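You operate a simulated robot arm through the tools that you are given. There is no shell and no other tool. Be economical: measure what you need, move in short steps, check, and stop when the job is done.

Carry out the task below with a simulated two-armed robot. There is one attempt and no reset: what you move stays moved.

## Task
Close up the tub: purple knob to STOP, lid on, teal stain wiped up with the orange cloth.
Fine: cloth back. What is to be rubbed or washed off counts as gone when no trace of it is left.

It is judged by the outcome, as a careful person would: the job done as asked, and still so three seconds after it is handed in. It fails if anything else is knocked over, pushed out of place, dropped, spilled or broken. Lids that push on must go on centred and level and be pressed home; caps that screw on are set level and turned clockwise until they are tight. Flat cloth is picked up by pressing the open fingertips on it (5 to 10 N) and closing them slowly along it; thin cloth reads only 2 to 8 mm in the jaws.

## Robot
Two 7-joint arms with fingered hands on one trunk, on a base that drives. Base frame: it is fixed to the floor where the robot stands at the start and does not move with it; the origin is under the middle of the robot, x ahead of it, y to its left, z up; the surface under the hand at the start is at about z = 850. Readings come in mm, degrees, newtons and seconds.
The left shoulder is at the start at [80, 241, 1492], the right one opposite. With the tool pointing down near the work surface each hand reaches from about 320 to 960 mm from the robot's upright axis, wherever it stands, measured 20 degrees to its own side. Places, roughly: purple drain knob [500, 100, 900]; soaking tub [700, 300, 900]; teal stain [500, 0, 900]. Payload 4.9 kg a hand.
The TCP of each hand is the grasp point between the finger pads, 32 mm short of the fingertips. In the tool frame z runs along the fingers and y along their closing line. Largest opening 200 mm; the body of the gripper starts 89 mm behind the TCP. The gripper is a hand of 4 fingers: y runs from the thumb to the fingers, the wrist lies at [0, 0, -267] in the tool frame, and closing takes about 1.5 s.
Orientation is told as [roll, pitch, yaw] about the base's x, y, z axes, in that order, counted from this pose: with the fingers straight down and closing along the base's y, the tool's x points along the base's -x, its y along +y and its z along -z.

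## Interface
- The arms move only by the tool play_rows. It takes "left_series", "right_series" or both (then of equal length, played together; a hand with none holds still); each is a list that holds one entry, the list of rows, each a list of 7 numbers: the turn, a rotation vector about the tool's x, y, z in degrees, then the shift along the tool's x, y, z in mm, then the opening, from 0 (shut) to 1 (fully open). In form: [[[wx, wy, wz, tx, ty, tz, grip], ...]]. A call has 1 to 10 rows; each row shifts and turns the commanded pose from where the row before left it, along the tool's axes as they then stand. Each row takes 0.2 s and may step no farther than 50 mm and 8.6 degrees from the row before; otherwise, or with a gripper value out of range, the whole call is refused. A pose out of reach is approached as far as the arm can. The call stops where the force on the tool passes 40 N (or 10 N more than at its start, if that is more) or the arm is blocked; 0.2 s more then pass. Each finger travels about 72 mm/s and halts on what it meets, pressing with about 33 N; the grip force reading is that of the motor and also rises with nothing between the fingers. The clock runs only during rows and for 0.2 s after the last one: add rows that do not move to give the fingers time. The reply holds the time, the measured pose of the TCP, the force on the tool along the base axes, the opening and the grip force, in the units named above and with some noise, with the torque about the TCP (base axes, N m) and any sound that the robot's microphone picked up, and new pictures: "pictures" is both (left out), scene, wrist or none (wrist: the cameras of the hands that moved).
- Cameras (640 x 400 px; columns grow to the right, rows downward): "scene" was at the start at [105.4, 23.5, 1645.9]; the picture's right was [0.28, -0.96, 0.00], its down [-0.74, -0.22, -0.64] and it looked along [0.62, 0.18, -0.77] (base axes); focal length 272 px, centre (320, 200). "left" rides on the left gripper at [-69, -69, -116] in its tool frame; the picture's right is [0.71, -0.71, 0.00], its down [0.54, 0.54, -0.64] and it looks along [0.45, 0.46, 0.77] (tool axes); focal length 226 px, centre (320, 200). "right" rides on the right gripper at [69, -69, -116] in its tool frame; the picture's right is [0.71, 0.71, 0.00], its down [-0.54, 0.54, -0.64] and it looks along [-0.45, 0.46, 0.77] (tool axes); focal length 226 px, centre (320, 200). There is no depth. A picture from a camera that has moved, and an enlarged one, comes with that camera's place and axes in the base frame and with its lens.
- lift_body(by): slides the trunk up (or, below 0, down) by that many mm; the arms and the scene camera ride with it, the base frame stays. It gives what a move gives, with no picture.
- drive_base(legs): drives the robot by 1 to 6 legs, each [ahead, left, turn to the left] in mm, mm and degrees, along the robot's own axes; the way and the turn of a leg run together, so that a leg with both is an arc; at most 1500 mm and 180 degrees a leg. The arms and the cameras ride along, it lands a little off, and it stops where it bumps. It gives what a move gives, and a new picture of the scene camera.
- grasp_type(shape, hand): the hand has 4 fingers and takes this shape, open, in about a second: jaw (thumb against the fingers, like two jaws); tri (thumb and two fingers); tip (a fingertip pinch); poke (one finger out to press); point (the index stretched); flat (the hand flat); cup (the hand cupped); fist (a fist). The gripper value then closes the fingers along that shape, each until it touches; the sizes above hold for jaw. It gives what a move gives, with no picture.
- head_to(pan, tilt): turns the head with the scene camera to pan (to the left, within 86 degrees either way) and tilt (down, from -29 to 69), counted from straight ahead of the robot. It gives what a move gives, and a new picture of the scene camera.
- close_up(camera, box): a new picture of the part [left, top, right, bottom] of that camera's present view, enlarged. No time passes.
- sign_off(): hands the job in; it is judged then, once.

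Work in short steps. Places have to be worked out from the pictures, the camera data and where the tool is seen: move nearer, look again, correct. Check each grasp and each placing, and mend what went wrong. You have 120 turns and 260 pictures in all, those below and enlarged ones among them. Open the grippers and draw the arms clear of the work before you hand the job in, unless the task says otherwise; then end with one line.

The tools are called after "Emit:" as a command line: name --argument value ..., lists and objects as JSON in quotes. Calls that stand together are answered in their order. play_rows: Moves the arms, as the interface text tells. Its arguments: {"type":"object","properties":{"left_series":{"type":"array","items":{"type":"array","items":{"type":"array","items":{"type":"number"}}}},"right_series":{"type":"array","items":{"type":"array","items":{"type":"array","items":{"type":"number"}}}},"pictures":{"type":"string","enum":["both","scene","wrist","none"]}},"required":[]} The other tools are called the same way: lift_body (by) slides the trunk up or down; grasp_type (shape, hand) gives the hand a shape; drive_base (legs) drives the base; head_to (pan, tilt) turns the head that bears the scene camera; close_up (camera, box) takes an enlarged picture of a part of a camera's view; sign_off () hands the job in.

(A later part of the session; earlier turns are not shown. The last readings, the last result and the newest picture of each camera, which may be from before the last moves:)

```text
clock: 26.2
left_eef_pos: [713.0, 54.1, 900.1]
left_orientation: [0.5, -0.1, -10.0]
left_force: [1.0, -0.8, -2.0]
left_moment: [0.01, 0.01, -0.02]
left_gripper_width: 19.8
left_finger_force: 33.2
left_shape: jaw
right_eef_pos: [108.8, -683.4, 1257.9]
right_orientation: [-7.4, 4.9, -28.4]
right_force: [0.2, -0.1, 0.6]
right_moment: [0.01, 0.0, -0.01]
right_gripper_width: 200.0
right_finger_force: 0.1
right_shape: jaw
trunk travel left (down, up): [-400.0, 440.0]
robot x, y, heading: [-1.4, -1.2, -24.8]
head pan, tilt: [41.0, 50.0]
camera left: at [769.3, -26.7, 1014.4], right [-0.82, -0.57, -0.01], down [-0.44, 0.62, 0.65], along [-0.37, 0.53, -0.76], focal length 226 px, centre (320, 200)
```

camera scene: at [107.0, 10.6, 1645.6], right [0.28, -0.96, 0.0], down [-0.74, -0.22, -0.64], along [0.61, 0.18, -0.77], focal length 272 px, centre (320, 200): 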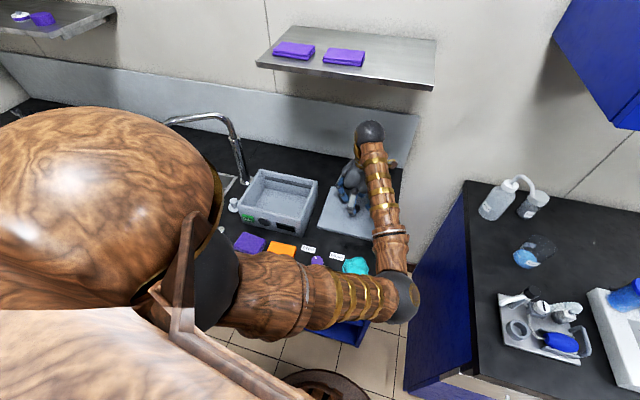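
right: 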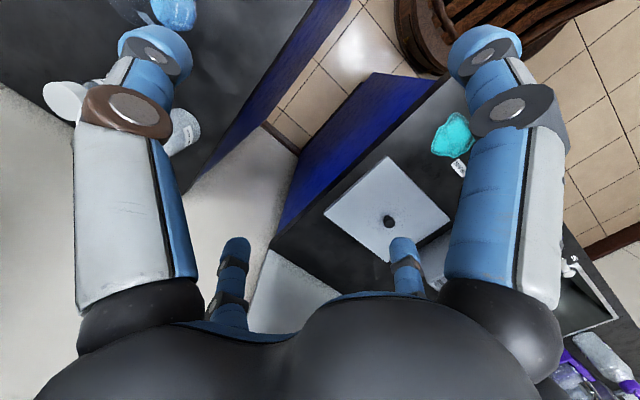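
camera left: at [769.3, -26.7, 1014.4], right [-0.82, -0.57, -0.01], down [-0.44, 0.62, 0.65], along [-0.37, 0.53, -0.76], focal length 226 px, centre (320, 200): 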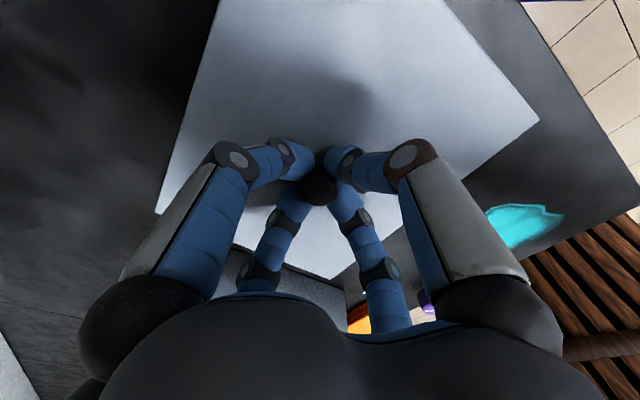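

Gripped. I'll lift slowly by 30 mm and check.

Emit:
play_rows --left_series '[[[0, 0, 0, 0, 0, -8, 0.05], [0, 0, 0, 0, 0, -10, 0.05], [0, 0, 0, 0, 0, -12, 0.05], [0, 0, 0, 0, 0, 0, 0.05]]]'

```text
clock: 27.2
left_eef_pos: [714.5, 52.7, 929.4]
left_orientation: [0.6, 0.0, -10.0]
left_force: [-0.4, 0.3, -2.1]
left_moment: [0.0, -0.02, 0.0]
left_gripper_width: 19.8
left_finger_force: 33.3
left_shape: jaw
right_eef_pos: [109.8, -682.2, 1258.6]
right_orientation: [-7.4, 5.0, -28.3]
right_force: [-0.2, -0.7, 0.5]
right_moment: [0.01, -0.01, 0.0]
right_gripper_width: 200.0
right_finger_force: 0.0
right_shape: jaw
trunk travel left (down, up): [-400.0, 440.0]
robot x, y, heading: [-0.6, -2.8, -24.9]
head pan, tilt: [41.0, 50.0]
camera scene: at [103.0, 10.7, 1645.9], right [0.28, -0.96, 0.0], down [-0.74, -0.22, -0.64], along [0.62, 0.18, -0.77], focal length 272 px, centre (320, 200)
camera left: at [769.8, -28.0, 1045.2], right [-0.82, -0.57, -0.01], down [-0.44, 0.62, 0.65], along [-0.37, 0.53, -0.76], focal length 226 px, centre (320, 200)
```

scene: 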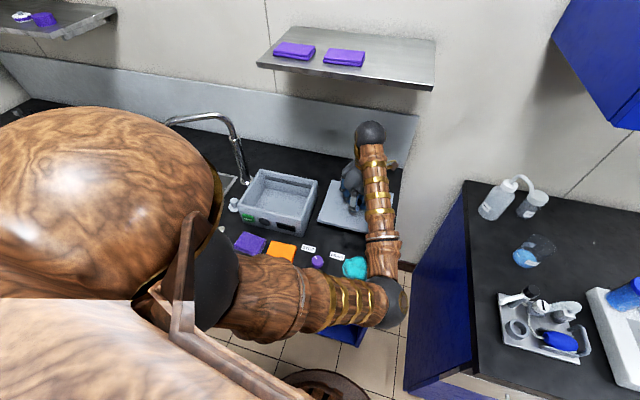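
left: 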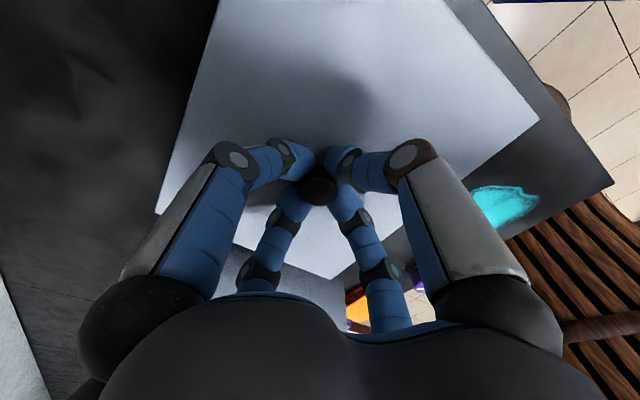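

The lid is up. I'll raise another 120 mm, and check the drain pointer, which is now visible to the scene camera.

Emit:
close_up --camera "scene" --box '[285, 235, 365, 285]'

Emit:
play_rows --left_series '[[[0, 0, 0, 0, 0, -30, 0.05], [0, 0, 0, 0, 0, -30, 0.05], [0, 0, 0, 0, 0, -30, 0.05], [0, 0, 0, 0, 0, -30, 0.05], [0, 0, 0, 0, 0, 0, 0.05]]]'

```text
8.00 times, centred on (325, 260) of scene
camera zoom: at [103.0, 10.7, 1645.9], right [0.28, -0.96, 0.0], down [-0.74, -0.22, -0.64], along [0.62, 0.18, -0.77], focal length 2176 px, centre (280, -280)
```

zoom: 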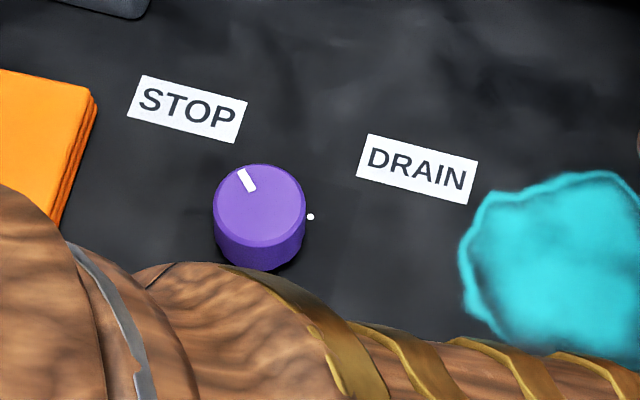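

```text
clock: 28.4
left_eef_pos: [707.2, 52.4, 1036.8]
left_orientation: [0.6, 1.0, -9.9]
left_force: [-0.4, -0.4, -1.9]
left_moment: [0.03, -0.02, -0.01]
left_gripper_width: 20.1
left_finger_force: 33.2
left_shape: jaw
right_eef_pos: [107.8, -684.4, 1255.2]
right_orientation: [-7.5, 4.9, -28.6]
right_force: [-0.9, -1.1, 1.1]
right_moment: [0.04, 0.0, 0.0]
right_gripper_width: 199.9
right_finger_force: 0.0
right_shape: jaw
trunk travel left (down, up): [-400.0, 440.0]
robot x, y, heading: [-0.7, -2.0, -24.7]
head pan, tilt: [41.0, 50.0]
camera scene: at [102.1, 8.8, 1643.3], right [0.28, -0.96, 0.0], down [-0.74, -0.21, -0.64], along [0.62, 0.18, -0.77], focal length 272 px, centre (320, 200)
camera left: at [765.3, -28.6, 1150.7], right [-0.82, -0.57, 0.01], down [-0.43, 0.62, 0.66], along [-0.38, 0.54, -0.75], focal length 226 px, centre (320, 200)
```

scene: 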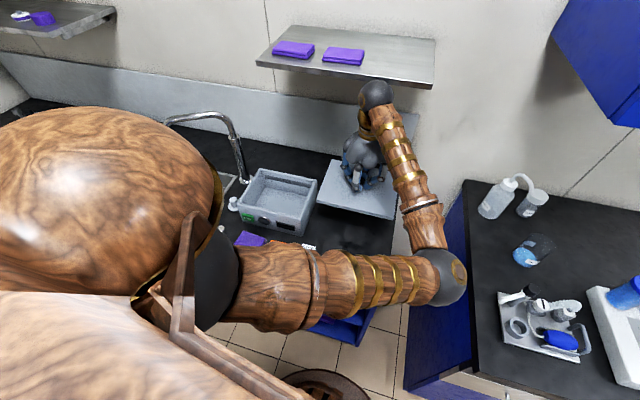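
left: 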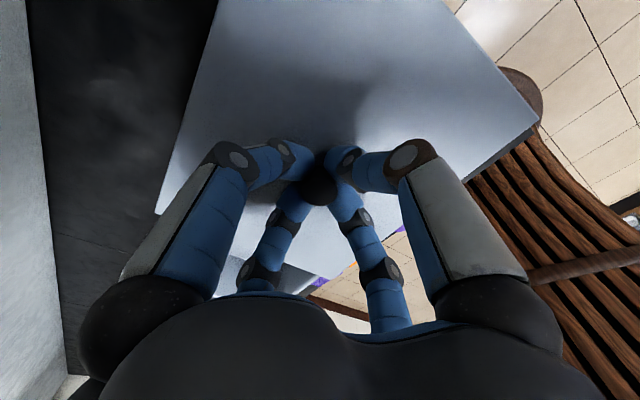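

The pointer and the STOP label lie at the same angle from the knob (about 41° measured for both), so the drain is set to STOP. Now I'll carry the lid level over the tub, staying high.

Emit:
play_rows --left_series '[[[0, 0, 0, 0, 0, -20, 0.05], [0, 0, 0, 12.3, 31.1, 0, 0.05], [0, 0, 0, 12.3, 31.1, 0, 0.05], [0, 0, 0, 12.3, 31.1, 0, 0.05], [0, 0, 0, 12.3, 31.1, 0, 0.05], [0, 0, 0, 12.3, 31.1, 0, 0.05], [0, 0, 0, 12.3, 31.1, 0, 0.05], [0, 0, 0, 12.3, 31.1, 0, 0.05], [0, 0, 0, 12.3, 31.1, 0, 0.05], [0, 0, 0, 0, 0, 0, 0.05]]]'

Emit:
close_up --camera "scene" --box '[210, 130, 370, 250]'

```text
clock: 30.6
left_eef_pos: [659.4, 312.7, 1072.1]
left_orientation: [0.6, -0.1, -10.1]
left_force: [-0.6, -0.7, -2.7]
left_moment: [0.02, 0.0, 0.02]
left_gripper_width: 19.6
left_finger_force: 33.3
left_shape: jaw
right_eef_pos: [108.5, -684.4, 1257.2]
right_orientation: [-7.2, 5.0, -28.4]
right_force: [-0.1, -0.2, -0.2]
right_moment: [0.04, -0.03, -0.01]
right_gripper_width: 199.9
right_finger_force: 0.0
right_shape: jaw
trunk travel left (down, up): [-400.0, 440.0]
robot x, y, heading: [-1.2, -0.2, -24.7]
head pan, tilt: [41.0, 50.0]
camera scene: at [102.3, 9.4, 1646.0], right [0.28, -0.96, 0.0], down [-0.74, -0.21, -0.64], along [0.62, 0.18, -0.77], focal length 272 px, centre (320, 200)
camera left: at [714.2, 232.8, 1188.7], right [-0.82, -0.57, -0.01], down [-0.44, 0.62, 0.65], along [-0.37, 0.54, -0.76], focal length 226 px, centre (320, 200)
```

scene: 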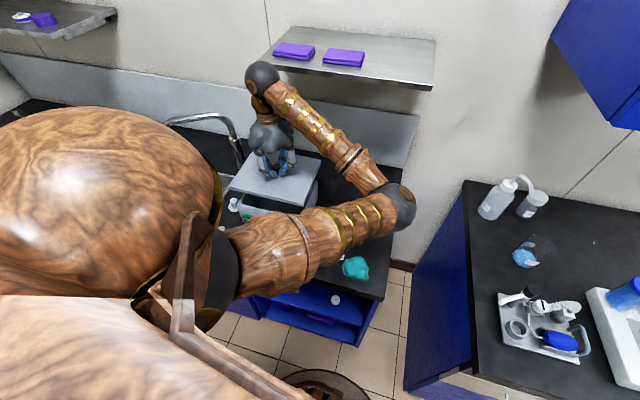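
left: 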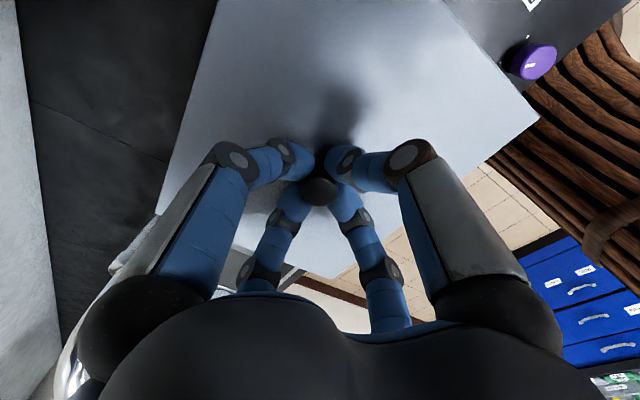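

```text
3.33 times, centred on (290, 190) of scene
camera zoom: at [102.3, 9.4, 1646.0], right [0.28, -0.96, 0.0], down [-0.74, -0.21, -0.64], along [0.62, 0.18, -0.77], focal length 907 px, centre (420, 233)
```

zoom: 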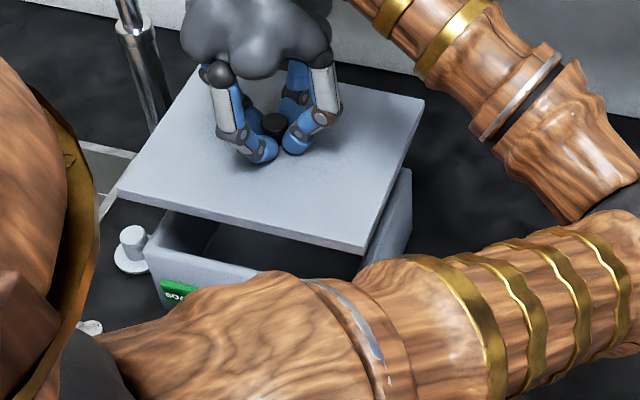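

The lid is level and over the tub. I'll lower 45 mm with a -6 mm x correction, then compare the lid and tub edges.

Emit:
play_rows --left_series '[[[0, 0, 0, 6, 0, 10, 0.05], [0, 0, 0, 0, 0, 12, 0.05], [0, 0, 0, 0, 0, 12, 0.05], [0, 0, 0, 0, 0, 12, 0.05], [0, 0, 0, 0, 0, 0, 0.05], [0, 0, 0, 0, 0, 0, 0.05]]]' --pictures "none"

Emit:
close_up --camera "scene" --box '[215, 140, 335, 240]'

```text
clock: 32.0
left_eef_pos: [654.9, 316.0, 1025.5]
left_orientation: [0.5, -0.1, -10.1]
left_force: [0.2, -0.1, -2.5]
left_moment: [-0.03, -0.01, 0.02]
left_gripper_width: 19.5
left_finger_force: 32.8
left_shape: jaw
right_eef_pos: [108.9, -683.0, 1257.1]
right_orientation: [-7.4, 4.9, -28.4]
right_force: [0.2, -1.2, -0.1]
right_moment: [0.0, 0.01, -0.01]
right_gripper_width: 199.8
right_finger_force: 0.0
right_shape: jaw
trunk travel left (down, up): [-400.0, 440.0]
robot x, y, heading: [0.4, -0.4, -24.8]
head pan, tilt: [41.0, 50.0]
```

```text
4.00 times, centred on (275, 190) of scene
camera zoom: at [103.0, 10.9, 1645.9], right [0.28, -0.96, 0.0], down [-0.74, -0.22, -0.64], along [0.62, 0.18, -0.77], focal length 1088 px, centre (500, 240)
```

zoom: 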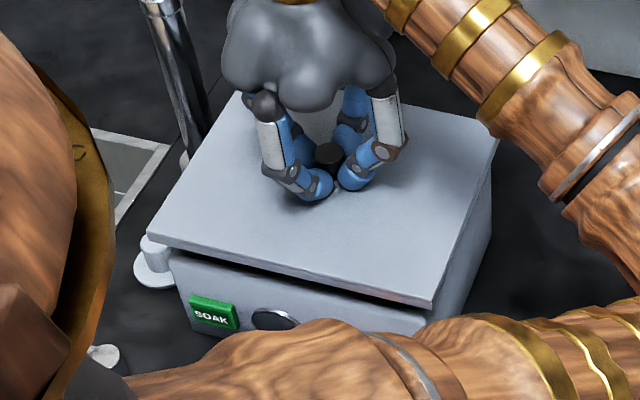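

The lid's front edge reads a few mm too far back (about 662 against the tub centre at 655). I'll shift (-5,-2) mm, lower 12 mm and compare again.

Emit:
play_rows --left_series '[[[0, 0, 0, 4.6, -2.8, 0, 0.05], [0, 0, 0, 0, 0, 6, 0.05], [0, 0, 0, 0, 0, 6, 0.05], [0, 0, 0, 0, 0, 0, 0.05], [0, 0, 0, 0, 0, 0, 0.05]]]' --pictures "wrist"

Emit:
close_up --camera "scene" --box '[225, 160, 345, 240]'

```text
clock: 33.2
left_eef_pos: [649.0, 314.0, 1013.1]
left_orientation: [0.6, 0.0, -10.1]
left_force: [-0.3, 0.0, -2.9]
left_moment: [-0.02, 0.01, 0.01]
left_gripper_width: 19.7
left_finger_force: 32.8
left_shape: jaw
right_eef_pos: [109.2, -682.0, 1259.3]
right_orientation: [-7.4, 4.9, -28.3]
right_force: [0.8, 0.1, 0.1]
right_moment: [0.01, 0.02, 0.0]
right_gripper_width: 199.9
right_finger_force: 0.0
right_shape: jaw
trunk travel left (down, up): [-400.0, 440.0]
robot x, y, heading: [-3.2, -0.7, -24.5]
head pan, tilt: [41.0, 50.0]
camera left: at [704.5, 233.0, 1128.6], right [-0.82, -0.57, -0.01], down [-0.44, 0.62, 0.65], along [-0.37, 0.53, -0.76], focal length 226 px, centre (320, 200)
```

left: 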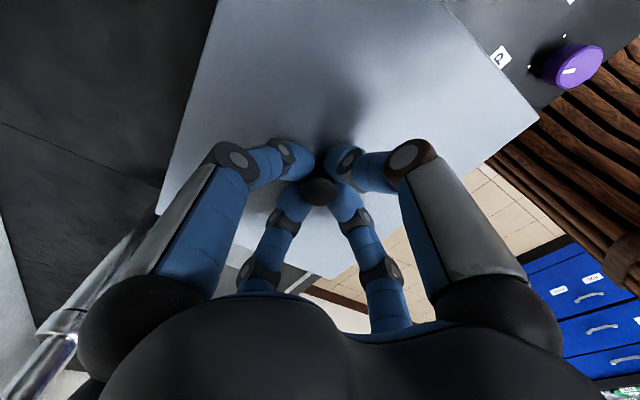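

```text
5.00 times, centred on (285, 200) of scene
camera zoom: at [103.1, 11.0, 1645.9], right [0.28, -0.96, 0.0], down [-0.74, -0.22, -0.64], along [0.62, 0.18, -0.77], focal length 1360 px, centre (495, 200)
```

zoom: 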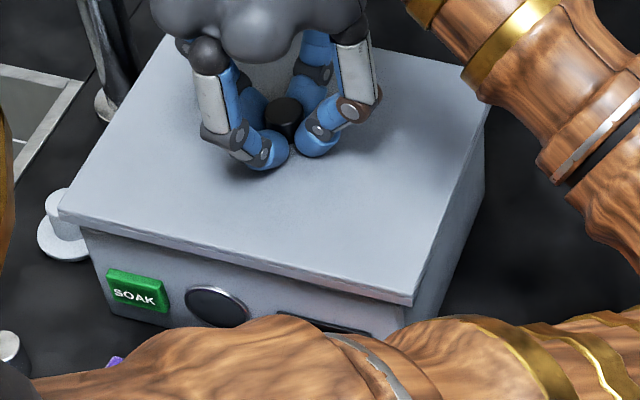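

The lid now reads centre [652,312] against the tub's [654.5,312.7]. I'll make a small correction and lower gently to contact.

Emit:
play_rows --left_series '[[[0, 0, 0, -2, 0.5, 2, 0.05], [0, 0, 0, 0, 0, 2, 0.05], [0, 0, 0, 0, 0, 2, 0.05], [0, 0, 0, 0, 0, 2, 0.05], [0, 0, 0, 0, 0, 0, 0.05]]]' --pictures "none"

Emit:
close_up --camera "scene" --box '[225, 160, 345, 240]'

```text
clock: 34.4
left_eef_pos: [652.5, 312.5, 1004.1]
left_orientation: [0.7, -0.1, -10.2]
left_force: [0.7, 0.0, -1.7]
left_moment: [0.0, -0.01, 0.0]
left_gripper_width: 19.8
left_finger_force: 33.0
left_shape: jaw
right_eef_pos: [111.0, -682.9, 1257.5]
right_orientation: [-7.4, 4.9, -28.4]
right_force: [-0.4, -0.2, -1.0]
right_moment: [-0.07, 0.02, -0.02]
right_gripper_width: 199.6
right_finger_force: 0.1
right_shape: jaw
trunk travel left (down, up): [-400.0, 440.0]
robot x, y, heading: [0.3, 3.1, -24.4]
head pan, tilt: [41.0, 50.0]
```

```text
5.00 times, centred on (285, 200) of scene
camera zoom: at [103.0, 11.0, 1645.9], right [0.28, -0.96, 0.0], down [-0.74, -0.22, -0.64], along [0.62, 0.18, -0.77], focal length 1360 px, centre (495, 200)
```

zoom: 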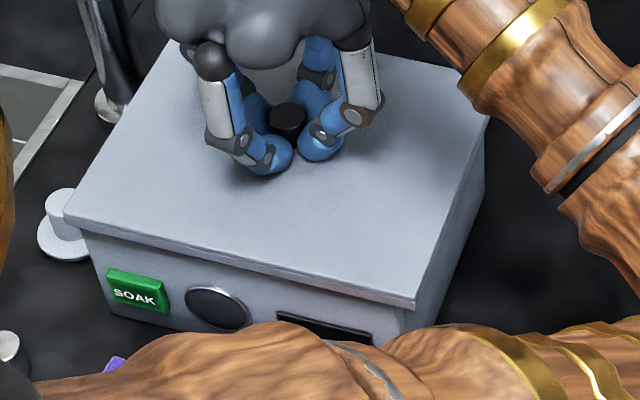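

Centred within a millimetre or two. I'll continue down to contact and press.

Emit:
play_rows --left_series '[[[0, 0, 0, 0, 1, 2, 0.05], [0, 0, 0, 0, 0, 2, 0.05], [0, 0, 0, 0, 0, 2, 0.05], [0, 0, 0, 0, 0, 2, 0.05], [0, 0, 0, 0, 0, 2, 0.05], [0, 0, 0, 0, 0, 0, 0.05]]]' --pictures "none"

Emit:
close_up --camera "scene" --box '[225, 160, 345, 240]'

```text
clock: 35.8
left_eef_pos: [652.5, 313.9, 996.1]
left_orientation: [0.7, -0.1, -10.2]
left_force: [3.1, 1.1, -2.1]
left_moment: [0.05, -0.22, -0.04]
left_gripper_width: 19.7
left_finger_force: 33.2
left_shape: jaw
right_eef_pos: [109.9, -683.3, 1257.3]
right_orientation: [-7.4, 4.9, -28.3]
right_force: [0.0, -0.4, -0.2]
right_moment: [0.01, 0.01, -0.02]
right_gripper_width: 200.1
right_finger_force: 0.0
right_shape: jaw
trunk travel left (down, up): [-400.0, 440.0]
robot x, y, heading: [-0.3, 2.6, -24.5]
head pan, tilt: [41.0, 50.0]
```

```text
5.00 times, centred on (285, 200) of scene
camera zoom: at [103.4, 11.0, 1645.9], right [0.28, -0.96, 0.0], down [-0.74, -0.22, -0.64], along [0.62, 0.18, -0.77], focal length 1360 px, centre (495, 200)
```

zoom: 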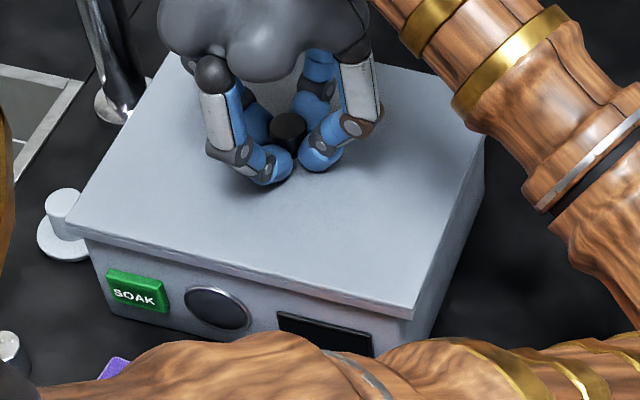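

Light side contact is starting (3 N), so the lid's lip is likely meeting the rim. I'll continue down slowly.

Emit:
play_rows --left_series '[[[0, 0, 0, 0, 0, 2, 0.05], [0, 0, 0, 0, 0, 2, 0.05], [0, 0, 0, 0, 0, 2, 0.05], [0, 0, 0, 0, 0, 0, 0.05]]]' --pictures "none"

Emit:
close_up --camera "scene" --box '[225, 160, 345, 240]'

```text
clock: 36.8
left_eef_pos: [651.9, 312.2, 992.1]
left_orientation: [0.8, -0.5, -10.0]
left_force: [11.0, 3.6, 35.9]
left_moment: [0.35, -0.38, 0.0]
left_gripper_width: 20.1
left_finger_force: 33.2
left_shape: jaw
right_eef_pos: [106.6, -683.2, 1258.7]
right_orientation: [-7.3, 4.8, -28.4]
right_force: [-0.5, -0.8, 0.0]
right_moment: [0.0, 0.01, -0.02]
right_gripper_width: 199.8
right_finger_force: 0.0
right_shape: jaw
trunk travel left (down, up): [-400.0, 440.0]
robot x, y, heading: [-0.3, -3.1, -24.4]
head pan, tilt: [41.0, 50.0]
```

```text
5.00 times, centred on (285, 200) of scene
camera zoom: at [100.4, 9.4, 1646.6], right [0.28, -0.96, 0.0], down [-0.73, -0.21, -0.64], along [0.62, 0.18, -0.77], focal length 1360 px, centre (495, 200)
```

zoom: 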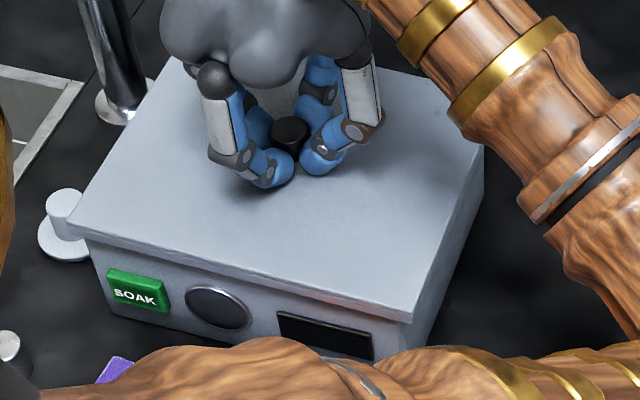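

It's bearing 36 N now. I'll press further to see whether it snaps home.

Emit:
play_rows --left_series '[[[0, 0, 0, 0, 0, 1.5, 0.05], [0, 0, 0, 0, 0, 1.5, 0.05], [0, 0, 0, 0, 0, 0, 0.05]]]' --pictures "none"

```text
clock: 37.2
left_eef_pos: [653.4, 312.6, 992.3]
left_orientation: [0.9, -0.6, -10.1]
left_force: [-2.9, -1.5, 25.3]
left_moment: [-0.08, 0.34, -0.03]
left_gripper_width: 20.5
left_finger_force: 33.1
left_shape: jaw
right_eef_pos: [106.6, -683.4, 1257.8]
right_orientation: [-7.3, 4.8, -28.4]
right_force: [0.2, 0.0, 0.4]
right_moment: [-0.04, 0.0, -0.02]
right_gripper_width: 200.0
right_finger_force: 0.1
right_shape: jaw
trunk travel left (down, up): [-400.0, 440.0]
robot x, y, heading: [4.1, 2.0, -24.7]
head pan, tilt: [41.0, 50.0]
stopped in row 1 (left hand): the force on the tool passed its limit at 50 N (the readings are from after the stop); the commanded pose is now the measured one
```

It stopped at 50 N with no more travel, so it looks seated. I'll release, back up and inspect.

Emit:
play_rows --left_series '[[[0, 0, 0, 0, 0, 0, 0.15], [0, 0, 0, 0, 0, 0, 0.3], [0, 0, 0, 0, 0, -3, 0.35], [0, 0, 0, 0, 0, -30, 0.35], [0, 0, 0, 0, 0, -40, 0.35], [0, 0, 0, 0, 0, -40, 0.35], [0, 0, 0, 0, 0, 0, 0.35]]]'

Emit:
close_up --camera "scene" --box '[225, 160, 345, 240]'

Emit:
close_up --camera "left" --box '[150, 0, 550, 280]'

```text
clock: 38.8
left_eef_pos: [650.6, 313.5, 1101.5]
left_orientation: [0.7, -0.4, -10.1]
left_force: [-0.2, 0.5, -0.3]
left_moment: [0.0, 0.02, 0.01]
left_gripper_width: 69.9
left_finger_force: 0.1
left_shape: jaw
right_eef_pos: [109.9, -682.5, 1258.0]
right_orientation: [-7.5, 4.9, -28.4]
right_force: [0.5, -0.4, 0.4]
right_moment: [-0.04, 0.0, -0.03]
right_gripper_width: 200.1
right_finger_force: 0.1
right_shape: jaw
trunk travel left (down, up): [-400.0, 440.0]
robot x, y, heading: [-2.0, 0.5, -24.6]
head pan, tilt: [41.0, 50.0]
camera scene: at [103.3, 11.2, 1645.9], right [0.28, -0.96, 0.0], down [-0.74, -0.22, -0.64], along [0.62, 0.18, -0.77], focal length 272 px, centre (320, 200)
camera left: at [705.7, 233.4, 1217.5], right [-0.82, -0.57, -0.01], down [-0.44, 0.62, 0.65], along [-0.36, 0.54, -0.76], focal length 226 px, centre (320, 200)
```

scene: 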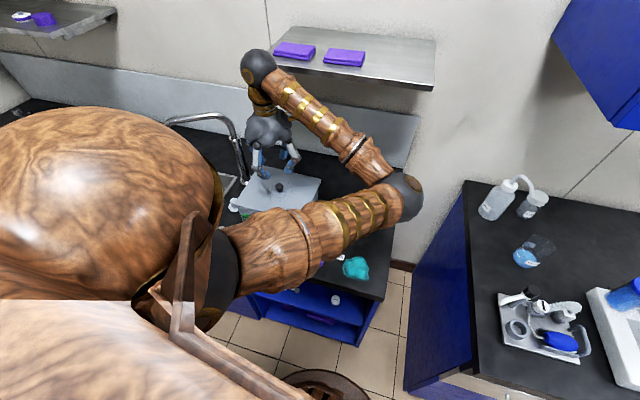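
left: 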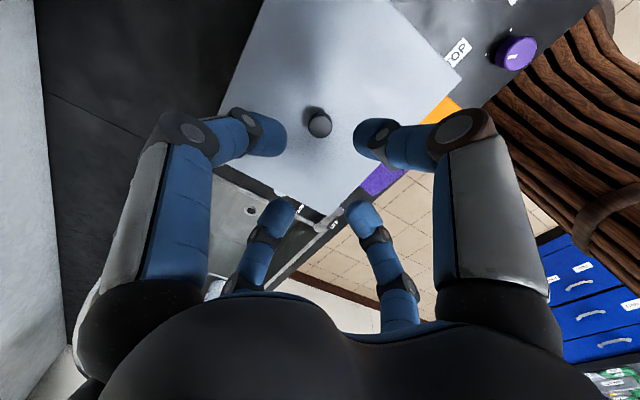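

```text
5.00 times, centred on (285, 200) of scene
camera zoom: at [103.3, 11.2, 1645.9], right [0.28, -0.96, 0.0], down [-0.74, -0.22, -0.64], along [0.62, 0.18, -0.77], focal length 1360 px, centre (495, 200)
```

zoom: 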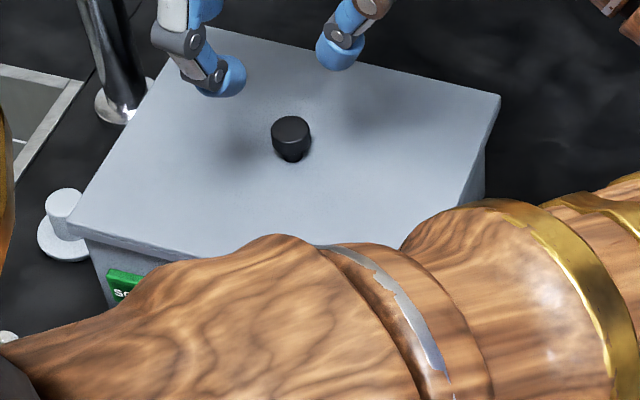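

```text
1.43 times, centred on (350, 140) of left
camera zoom: at [705.7, 233.4, 1217.5], right [-0.82, -0.57, -0.01], down [-0.44, 0.62, 0.65], along [-0.36, 0.54, -0.76], focal length 323 px, centre (277, 286)
```

zoom: 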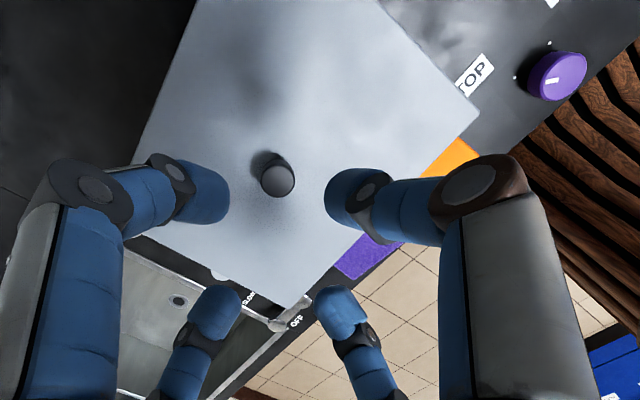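

The lid is on the tub, but corner triangulation hints that the front-left corner may sit a little high. I'll move the hand off toward the orange cloth and get clearer views.

Emit:
play_rows --left_series '[[[0, 0, 0, 30.3, -18.4, 0, 0.35], [0, 0, 0, 30.3, -18.4, 0, 0.35], [0, 0, 0, 30.3, -18.4, 0, 0.35], [0, 0, 0, 30.3, -18.4, 0, 0.35], [0, 0, 0, 30.3, -18.4, 0, 0.35], [0, 0, 0, 0, 0, 0, 0.35]]]'

Emit:
close_up --camera "scene" --box '[225, 160, 345, 240]'

```text
clock: 40.2
left_eef_pos: [496.7, 252.2, 1101.5]
left_orientation: [0.7, -0.3, -10.1]
left_force: [1.2, -0.4, -0.4]
left_moment: [0.01, 0.01, 0.0]
left_gripper_width: 69.9
left_finger_force: 0.1
left_shape: jaw
left hand out of reach, approached as far as the arm can: row 5
right_eef_pos: [109.6, -683.3, 1258.2]
right_orientation: [-7.4, 4.9, -28.4]
right_force: [-0.1, -0.5, -0.1]
right_moment: [-0.02, 0.03, 0.01]
right_gripper_width: 199.9
right_finger_force: 0.0
right_shape: jaw
trunk travel left (down, up): [-400.0, 440.0]
robot x, y, heading: [-0.9, 1.7, -24.6]
head pan, tilt: [41.0, 50.0]
camera scene: at [104.0, 11.5, 1645.8], right [0.28, -0.96, 0.0], down [-0.74, -0.22, -0.64], along [0.62, 0.18, -0.77], focal length 272 px, centre (320, 200)
camera left: at [552.3, 172.1, 1217.1], right [-0.82, -0.57, -0.01], down [-0.44, 0.62, 0.65], along [-0.36, 0.54, -0.76], focal length 226 px, centre (320, 200)
```

scene: 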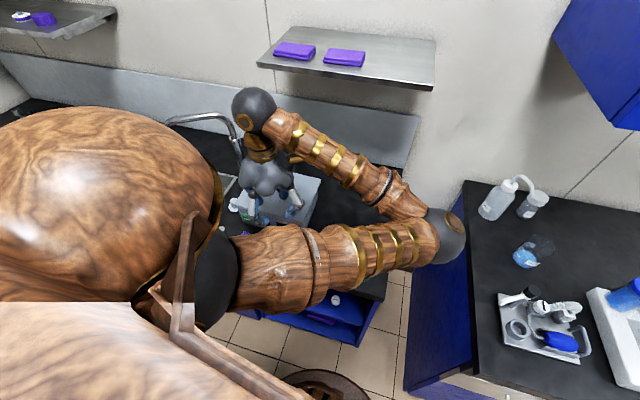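
left: 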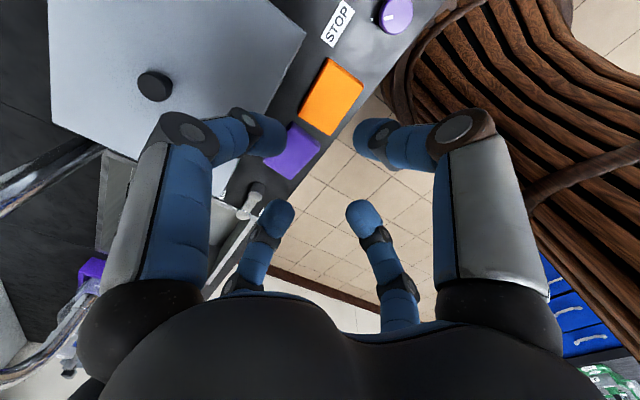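

```text
5.00 times, centred on (285, 200) of scene
camera zoom: at [104.0, 11.5, 1645.8], right [0.28, -0.96, 0.0], down [-0.74, -0.22, -0.64], along [0.62, 0.18, -0.77], focal length 1360 px, centre (495, 200)
```

zoom: 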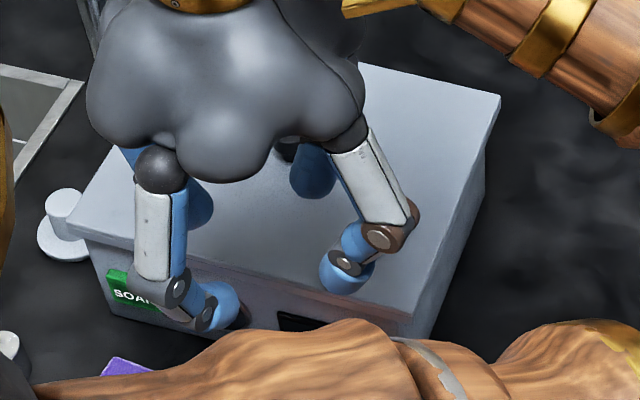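

I'll do the wiping first, since the low hand pose clears the scene view, and inspect the lid after. The orange cloth is centred near [484.5,250], about 65×84 mm. I'll align the hand over it at z ≈ 940.

Emit:
play_rows --left_series '[[[0, 0, 0, 11.6, -4.6, 0, 0.5], [0, 0, -7, 0, 0, 30, 0.5], [0, 0, -7, 0, 0, 30, 0.5], [0, 0, 0, 0, 0, 35, 0.5], [0, 0, 0, 0, 0, 35, 0.5], [0, 0, 0, 0, 0, 31, 0.5], [0, 0, 0, 0, 0, 0, 0.5]]]'

Emit:
close_up --camera "scene" --box '[225, 160, 385, 280]'

Emit:
close_up --camera "left" --box '[220, 60, 420, 260]'

```text
clock: 41.4
left_eef_pos: [500.6, 252.2, 985.1]
left_orientation: [1.0, -1.7, 3.6]
left_force: [2.3, 0.4, 34.1]
left_moment: [0.16, -1.99, 0.04]
left_gripper_width: 100.4
left_finger_force: 0.0
left_shape: jaw
left hand out of reach, approached as far as the arm can: row 1
right_eef_pos: [105.9, -684.8, 1258.0]
right_orientation: [-7.2, 4.8, -28.4]
right_force: [-0.6, 0.3, 0.3]
right_moment: [-0.01, -0.03, 0.01]
right_gripper_width: 200.2
right_finger_force: 0.1
right_shape: jaw
trunk travel left (down, up): [-400.0, 440.0]
robot x, y, heading: [-2.0, -1.2, -24.3]
head pan, tilt: [41.0, 50.0]
stopped in row 6 (left hand): the force on the tool passed its limit at 59 N (the readings are from after the stop); the commanded pose is now the measured one
camera scene: at [98.6, 8.6, 1646.9], right [0.28, -0.96, 0.0], down [-0.73, -0.21, -0.65], along [0.62, 0.18, -0.76], focal length 272 px, centre (320, 200)
camera left: at [570.5, 186.8, 1101.6], right [-0.66, -0.75, -0.03], down [-0.59, 0.49, 0.64], along [-0.46, 0.44, -0.77], focal length 226 px, centre (320, 200)
```

scene: 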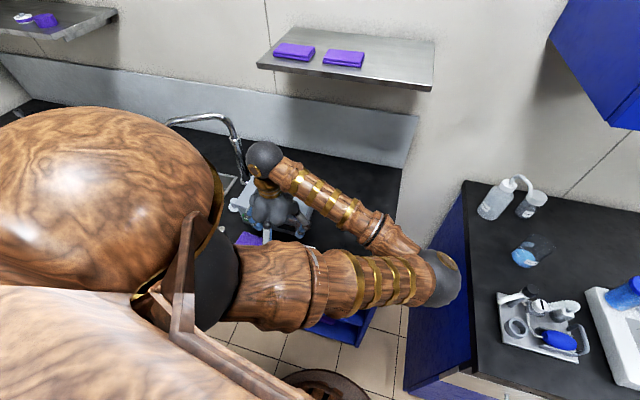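
left: 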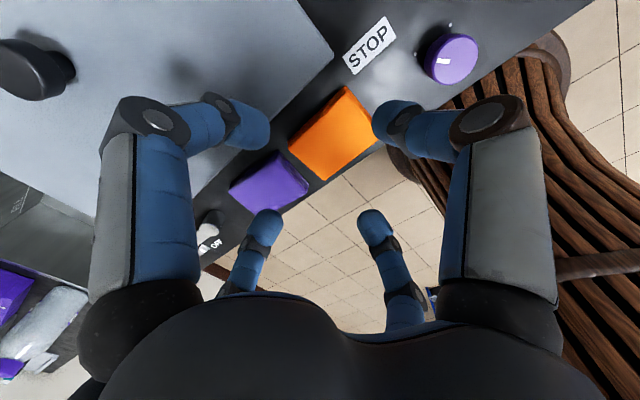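

```text
3.33 times, centred on (305, 220) of scene
camera zoom: at [98.6, 8.6, 1646.9], right [0.28, -0.96, 0.0], down [-0.73, -0.21, -0.65], along [0.62, 0.18, -0.76], focal length 907 px, centre (370, 133)
```

zoom: 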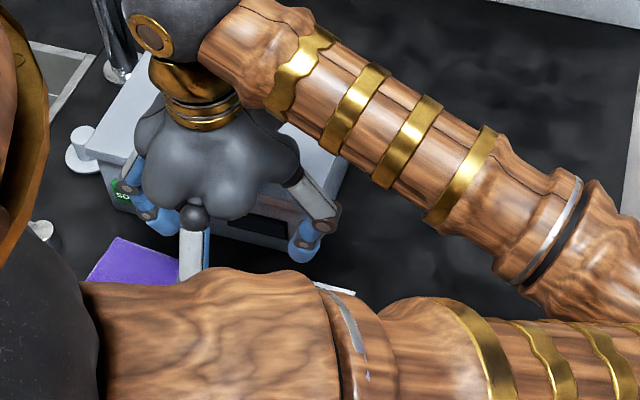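

```text
2.00 times, centred on (320, 160) of left
camera zoom: at [570.5, 186.8, 1101.6], right [-0.66, -0.75, -0.03], down [-0.59, 0.49, 0.64], along [-0.46, 0.44, -0.77], focal length 452 px, centre (320, 280)
```

zoom: 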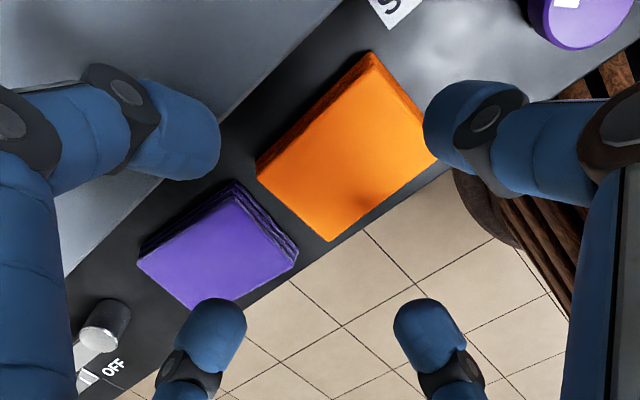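

The finger on the tub side pressed on the lid's front edge (59 N). I'll back straight up and inspect the lid before anything else.

Emit:
play_rows --left_series '[[[0, 0, 0, 0, 0, -30, 0.5], [0, 0, 0, 0, 0, -40, 0.5], [0, 0, 0, 0, -40, 0, 0.5], [0, 0, 0, 0, -40, 0, 0.5], [0, 0, 0, 0, -40, 0, 0.5], [0, 0, 0, 0, 0, 0, 0.5]]]'

Emit:
close_up --camera "scene" --box '[225, 160, 345, 240]'

Emit:
close_up --camera "left" --box '[0, 0, 400, 250]'

```text
clock: 42.8
left_eef_pos: [507.8, 132.5, 1049.5]
left_orientation: [0.8, -1.2, 3.7]
left_force: [-0.4, 0.4, 0.2]
left_moment: [0.01, -0.02, -0.01]
left_gripper_width: 99.7
left_finger_force: 0.0
left_shape: jaw
right_eef_pos: [109.5, -681.4, 1258.0]
right_orientation: [-7.4, 4.9, -28.4]
right_force: [-0.5, -0.3, -0.5]
right_moment: [0.02, 0.05, 0.01]
right_gripper_width: 200.0
right_finger_force: 0.2
right_shape: jaw
trunk travel left (down, up): [-400.0, 440.0]
robot x, y, heading: [2.3, -1.8, -24.8]
head pan, tilt: [41.0, 50.0]
camera scene: at [103.6, 11.3, 1645.9], right [0.28, -0.96, 0.0], down [-0.74, -0.22, -0.64], along [0.62, 0.18, -0.77], focal length 272 px, centre (320, 200)
camera left: at [578.4, 67.1, 1166.4], right [-0.66, -0.75, -0.03], down [-0.59, 0.5, 0.64], along [-0.47, 0.44, -0.77], focal length 226 px, centre (320, 200)
```

scene: 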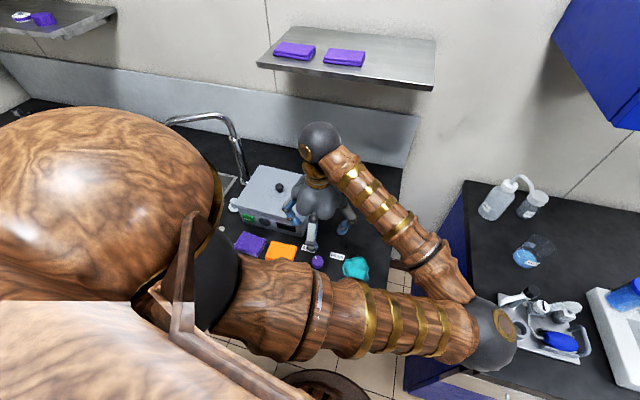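
left: 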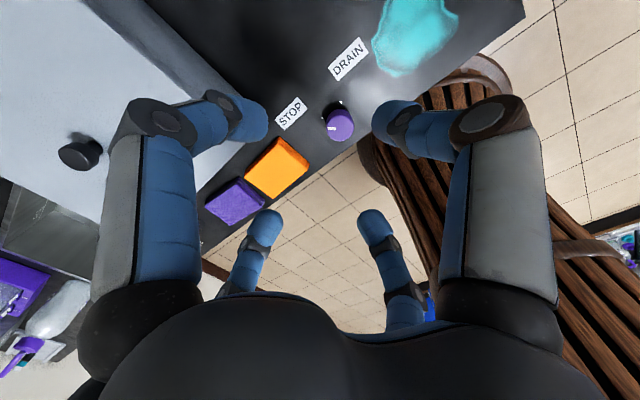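

```text
5.00 times, centred on (285, 200) of scene
camera zoom: at [103.6, 11.3, 1645.9], right [0.28, -0.96, 0.0], down [-0.74, -0.22, -0.64], along [0.62, 0.18, -0.77], focal length 1360 px, centre (495, 200)
```

zoom: 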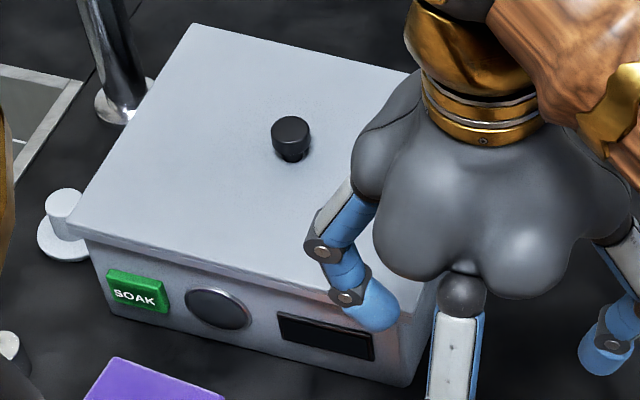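

```text
1.60 times, centred on (200, 125) of left
camera zoom: at [578.4, 67.1, 1166.4], right [-0.66, -0.75, -0.03], down [-0.59, 0.5, 0.64], along [-0.47, 0.44, -0.77], focal length 362 px, centre (512, 320)
```

zoom: 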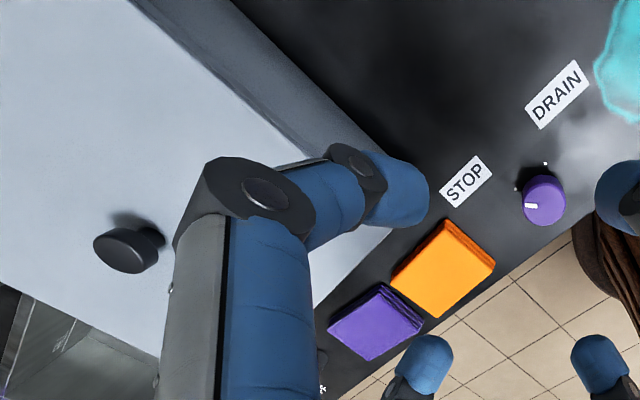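

The lid is unmoved. The four-finger jaw is too wide next to the tub, so I'll try the "tip" pinch shape and see how its fingers lie.

Emit:
grasp_type --hand "left" --shape "tip"

Emit:
play_rows --left_series '[[[0, 0, 0, 0, 0, 0, 0.5], [0, 0, 0, 0, 0, 0, 0.5], [0, 0, 0, 0, 0, 0, 0.5], [0, 0, 0, 0, 0, 0, 0.5]]]'

```text
clock: 43.7
left_eef_pos: [507.6, 131.9, 1049.8]
left_orientation: [0.8, -1.4, 3.7]
left_force: [-0.1, -0.3, -0.3]
left_moment: [-0.03, 0.01, 0.02]
left_gripper_width: 199.7
left_finger_force: 0.0
left_shape: tip
right_eef_pos: [108.7, -682.5, 1257.8]
right_orientation: [-7.5, 4.9, -28.4]
right_force: [-1.2, -0.5, -0.2]
right_moment: [-0.01, 0.03, 0.02]
right_gripper_width: 199.9
right_finger_force: 0.1
right_shape: jaw
trunk travel left (down, up): [-400.0, 440.0]
robot x, y, heading: [1.4, -1.5, -24.7]
head pan, tilt: [41.0, 50.0]
```

```text
clock: 44.7
left_eef_pos: [507.1, 131.5, 1050.3]
left_orientation: [0.8, -1.4, 3.8]
left_force: [-0.7, -1.1, -0.2]
left_moment: [0.02, 0.04, 0.0]
left_gripper_width: 100.3
left_finger_force: 0.2
left_shape: tip
right_eef_pos: [109.6, -682.9, 1256.6]
right_orientation: [-7.4, 4.9, -28.4]
right_force: [-0.9, -0.8, 0.1]
right_moment: [-0.01, 0.01, 0.02]
right_gripper_width: 199.9
right_finger_force: 0.0
right_shape: jaw
trunk travel left (down, up): [-400.0, 440.0]
robot x, y, heading: [0.0, 0.2, -24.7]
head pan, tilt: [41.0, 50.0]
camera scene: at [102.9, 10.8, 1645.9], right [0.28, -0.96, 0.0], down [-0.74, -0.22, -0.64], along [0.62, 0.18, -0.77], focal length 272 px, centre (320, 200)
camera left: at [577.9, 66.9, 1166.7], right [-0.66, -0.75, -0.03], down [-0.59, 0.5, 0.64], along [-0.47, 0.44, -0.77], focal length 226 px, centre (320, 200)
```

scene: 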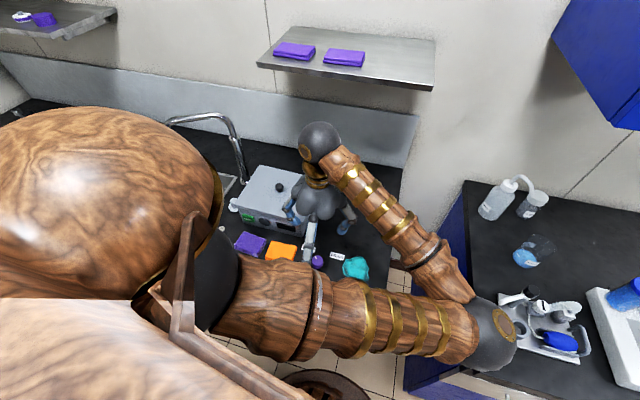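
left: 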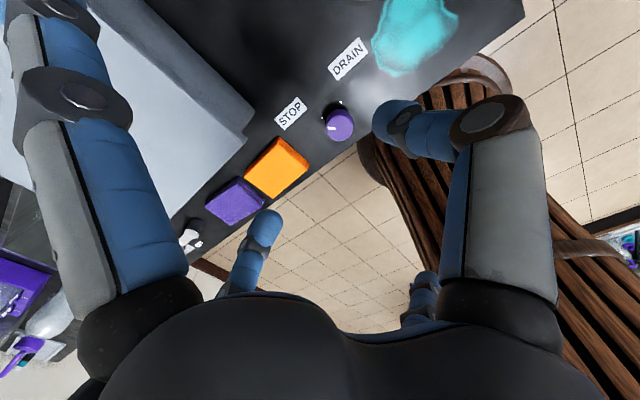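

In "tip" the idle fingers spread wide, which is worse here. I'll go back to "jaw" with the closing axes on the cloth's diagonals and a slight lean away from the tub, and raise the trunk 100 mm since this spot is at the edge of reach up high.

Emit:
grasp_type --hand "left" --shape "jaw"

Emit:
lift_body --by 100

Emit:
play_rows --left_series '[[[0, 0, 7.5, 0, 0, 0, 0.6], [0, 0, 7.5, 0, 0, 0, 0.6], [0, 0, 7.5, 0, 0, 0, 0.6], [0, 0, 7.5, 0, 0, 0, 0.6], [0, 0, 7.5, 0, 0, 0, 0.6], [0, 0, 7.5, 0, 0, 0, 0.6], [-5.6, -6.4, 0, 0, 0, 0, 0.6], [0, 0, 0, 0, 0, 0, 0.6]]]'

```text
clock: 45.6
left_eef_pos: [506.2, 132.0, 1049.8]
left_orientation: [0.7, -1.3, 3.7]
left_force: [-0.2, -0.3, 0.9]
left_moment: [-0.02, 0.0, 0.03]
left_gripper_width: 199.6
left_finger_force: 0.0
left_shape: jaw
right_eef_pos: [108.8, -682.5, 1257.1]
right_orientation: [-7.5, 4.9, -28.4]
right_force: [0.4, -0.5, 0.6]
right_moment: [-0.03, 0.01, -0.02]
right_gripper_width: 199.8
right_finger_force: 0.1
right_shape: jaw
trunk travel left (down, up): [-400.0, 440.0]
robot x, y, heading: [0.9, -1.7, -24.6]
head pan, tilt: [41.0, 50.0]
```

```text
clock: 46.9
left_eef_pos: [505.8, 132.4, 1150.0]
left_orientation: [0.8, -1.4, 3.6]
left_force: [0.6, -0.9, -0.5]
left_moment: [0.0, -0.02, -0.02]
left_gripper_width: 200.0
left_finger_force: 0.0
left_shape: jaw
right_eef_pos: [109.1, -683.2, 1358.0]
right_orientation: [-7.4, 4.9, -28.3]
right_force: [0.2, 0.0, -0.8]
right_moment: [0.02, -0.01, -0.01]
right_gripper_width: 199.8
right_finger_force: 0.0
right_shape: jaw
trunk travel left (down, up): [-500.0, 340.0]
robot x, y, heading: [-2.4, -1.6, -24.7]
head pan, tilt: [41.0, 50.0]
```

```text
clock: 48.7
left_eef_pos: [531.2, 126.5, 1145.1]
left_orientation: [7.1, -6.6, -41.7]
left_force: [1.2, 0.1, -0.2]
left_moment: [0.01, -0.01, 0.01]
left_gripper_width: 120.4
left_finger_force: 0.1
left_shape: jaw
left hand out of reach, approached as far as the arm can: row 7
right_eef_pos: [109.9, -682.8, 1357.1]
right_orientation: [-7.4, 4.8, -28.4]
right_force: [0.2, 0.2, 0.1]
right_moment: [-0.03, 0.0, 0.03]
right_gripper_width: 199.7
right_finger_force: 0.0
right_shape: jaw
trunk travel left (down, up): [-500.0, 340.0]
robot x, y, heading: [1.2, -1.1, -24.7]
head pan, tilt: [41.0, 50.0]
camera scene: at [103.2, 10.6, 1745.9], right [0.28, -0.96, 0.0], down [-0.74, -0.22, -0.64], along [0.62, 0.18, -0.77], focal length 272 px, centre (320, 200)
camera left: at [518.2, 28.9, 1258.4], right [-0.98, -0.06, -0.17], down [-0.16, 0.75, 0.64], along [0.09, 0.65, -0.75], focal length 226 px, centre (320, 200)
```

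scene: 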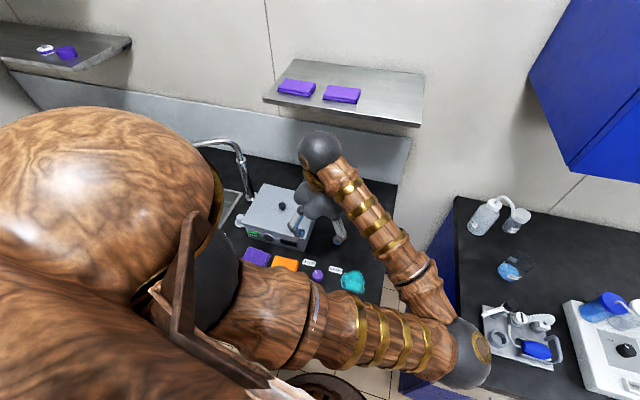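
left: 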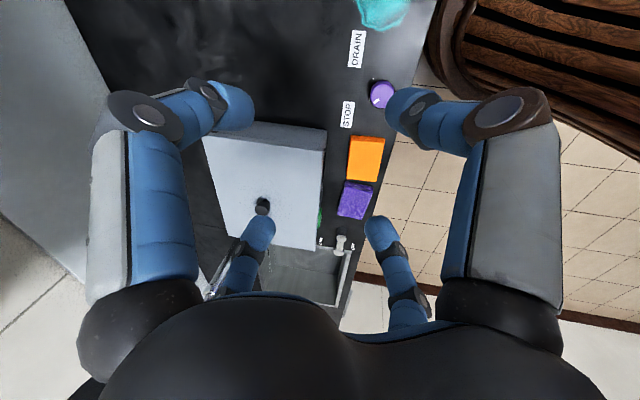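

The lean puts the wrist beyond the arm's inner limit. I'll back the base 110 mm straight away from the counter to give it room.

Emit:
drive_base --legs '[[-100, -46, 0]]'

```text
clock: 49.9
left_eef_pos: [425.4, 128.1, 1142.5]
left_orientation: [7.0, -6.5, -41.7]
left_force: [0.2, 0.6, 0.1]
left_moment: [0.0, 0.03, 0.0]
left_gripper_width: 120.0
left_finger_force: 0.0
left_shape: jaw
right_eef_pos: [4.7, -683.7, 1355.8]
right_orientation: [-7.4, 5.0, -28.3]
right_force: [0.3, -0.7, -0.1]
right_moment: [0.0, 0.06, 0.0]
right_gripper_width: 199.8
right_finger_force: 0.0
right_shape: jaw
trunk travel left (down, up): [-500.0, 340.0]
robot x, y, heading: [-106.6, 2.8, -24.8]
head pan, tilt: [41.0, 50.0]
camera scene: at [-1.4, 10.7, 1745.6], right [0.28, -0.96, 0.0], down [-0.74, -0.22, -0.64], along [0.61, 0.18, -0.77], focal length 272 px, centre (320, 200)
```

scene: 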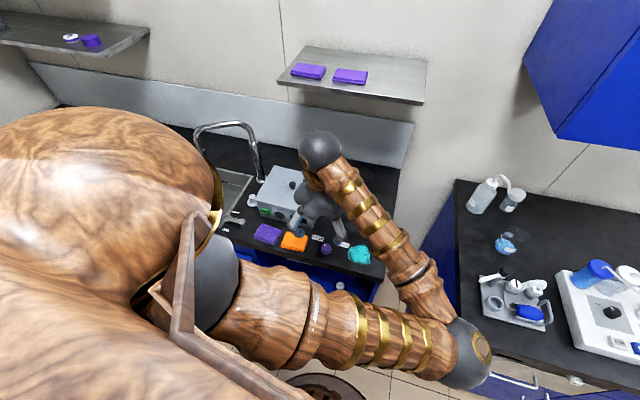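

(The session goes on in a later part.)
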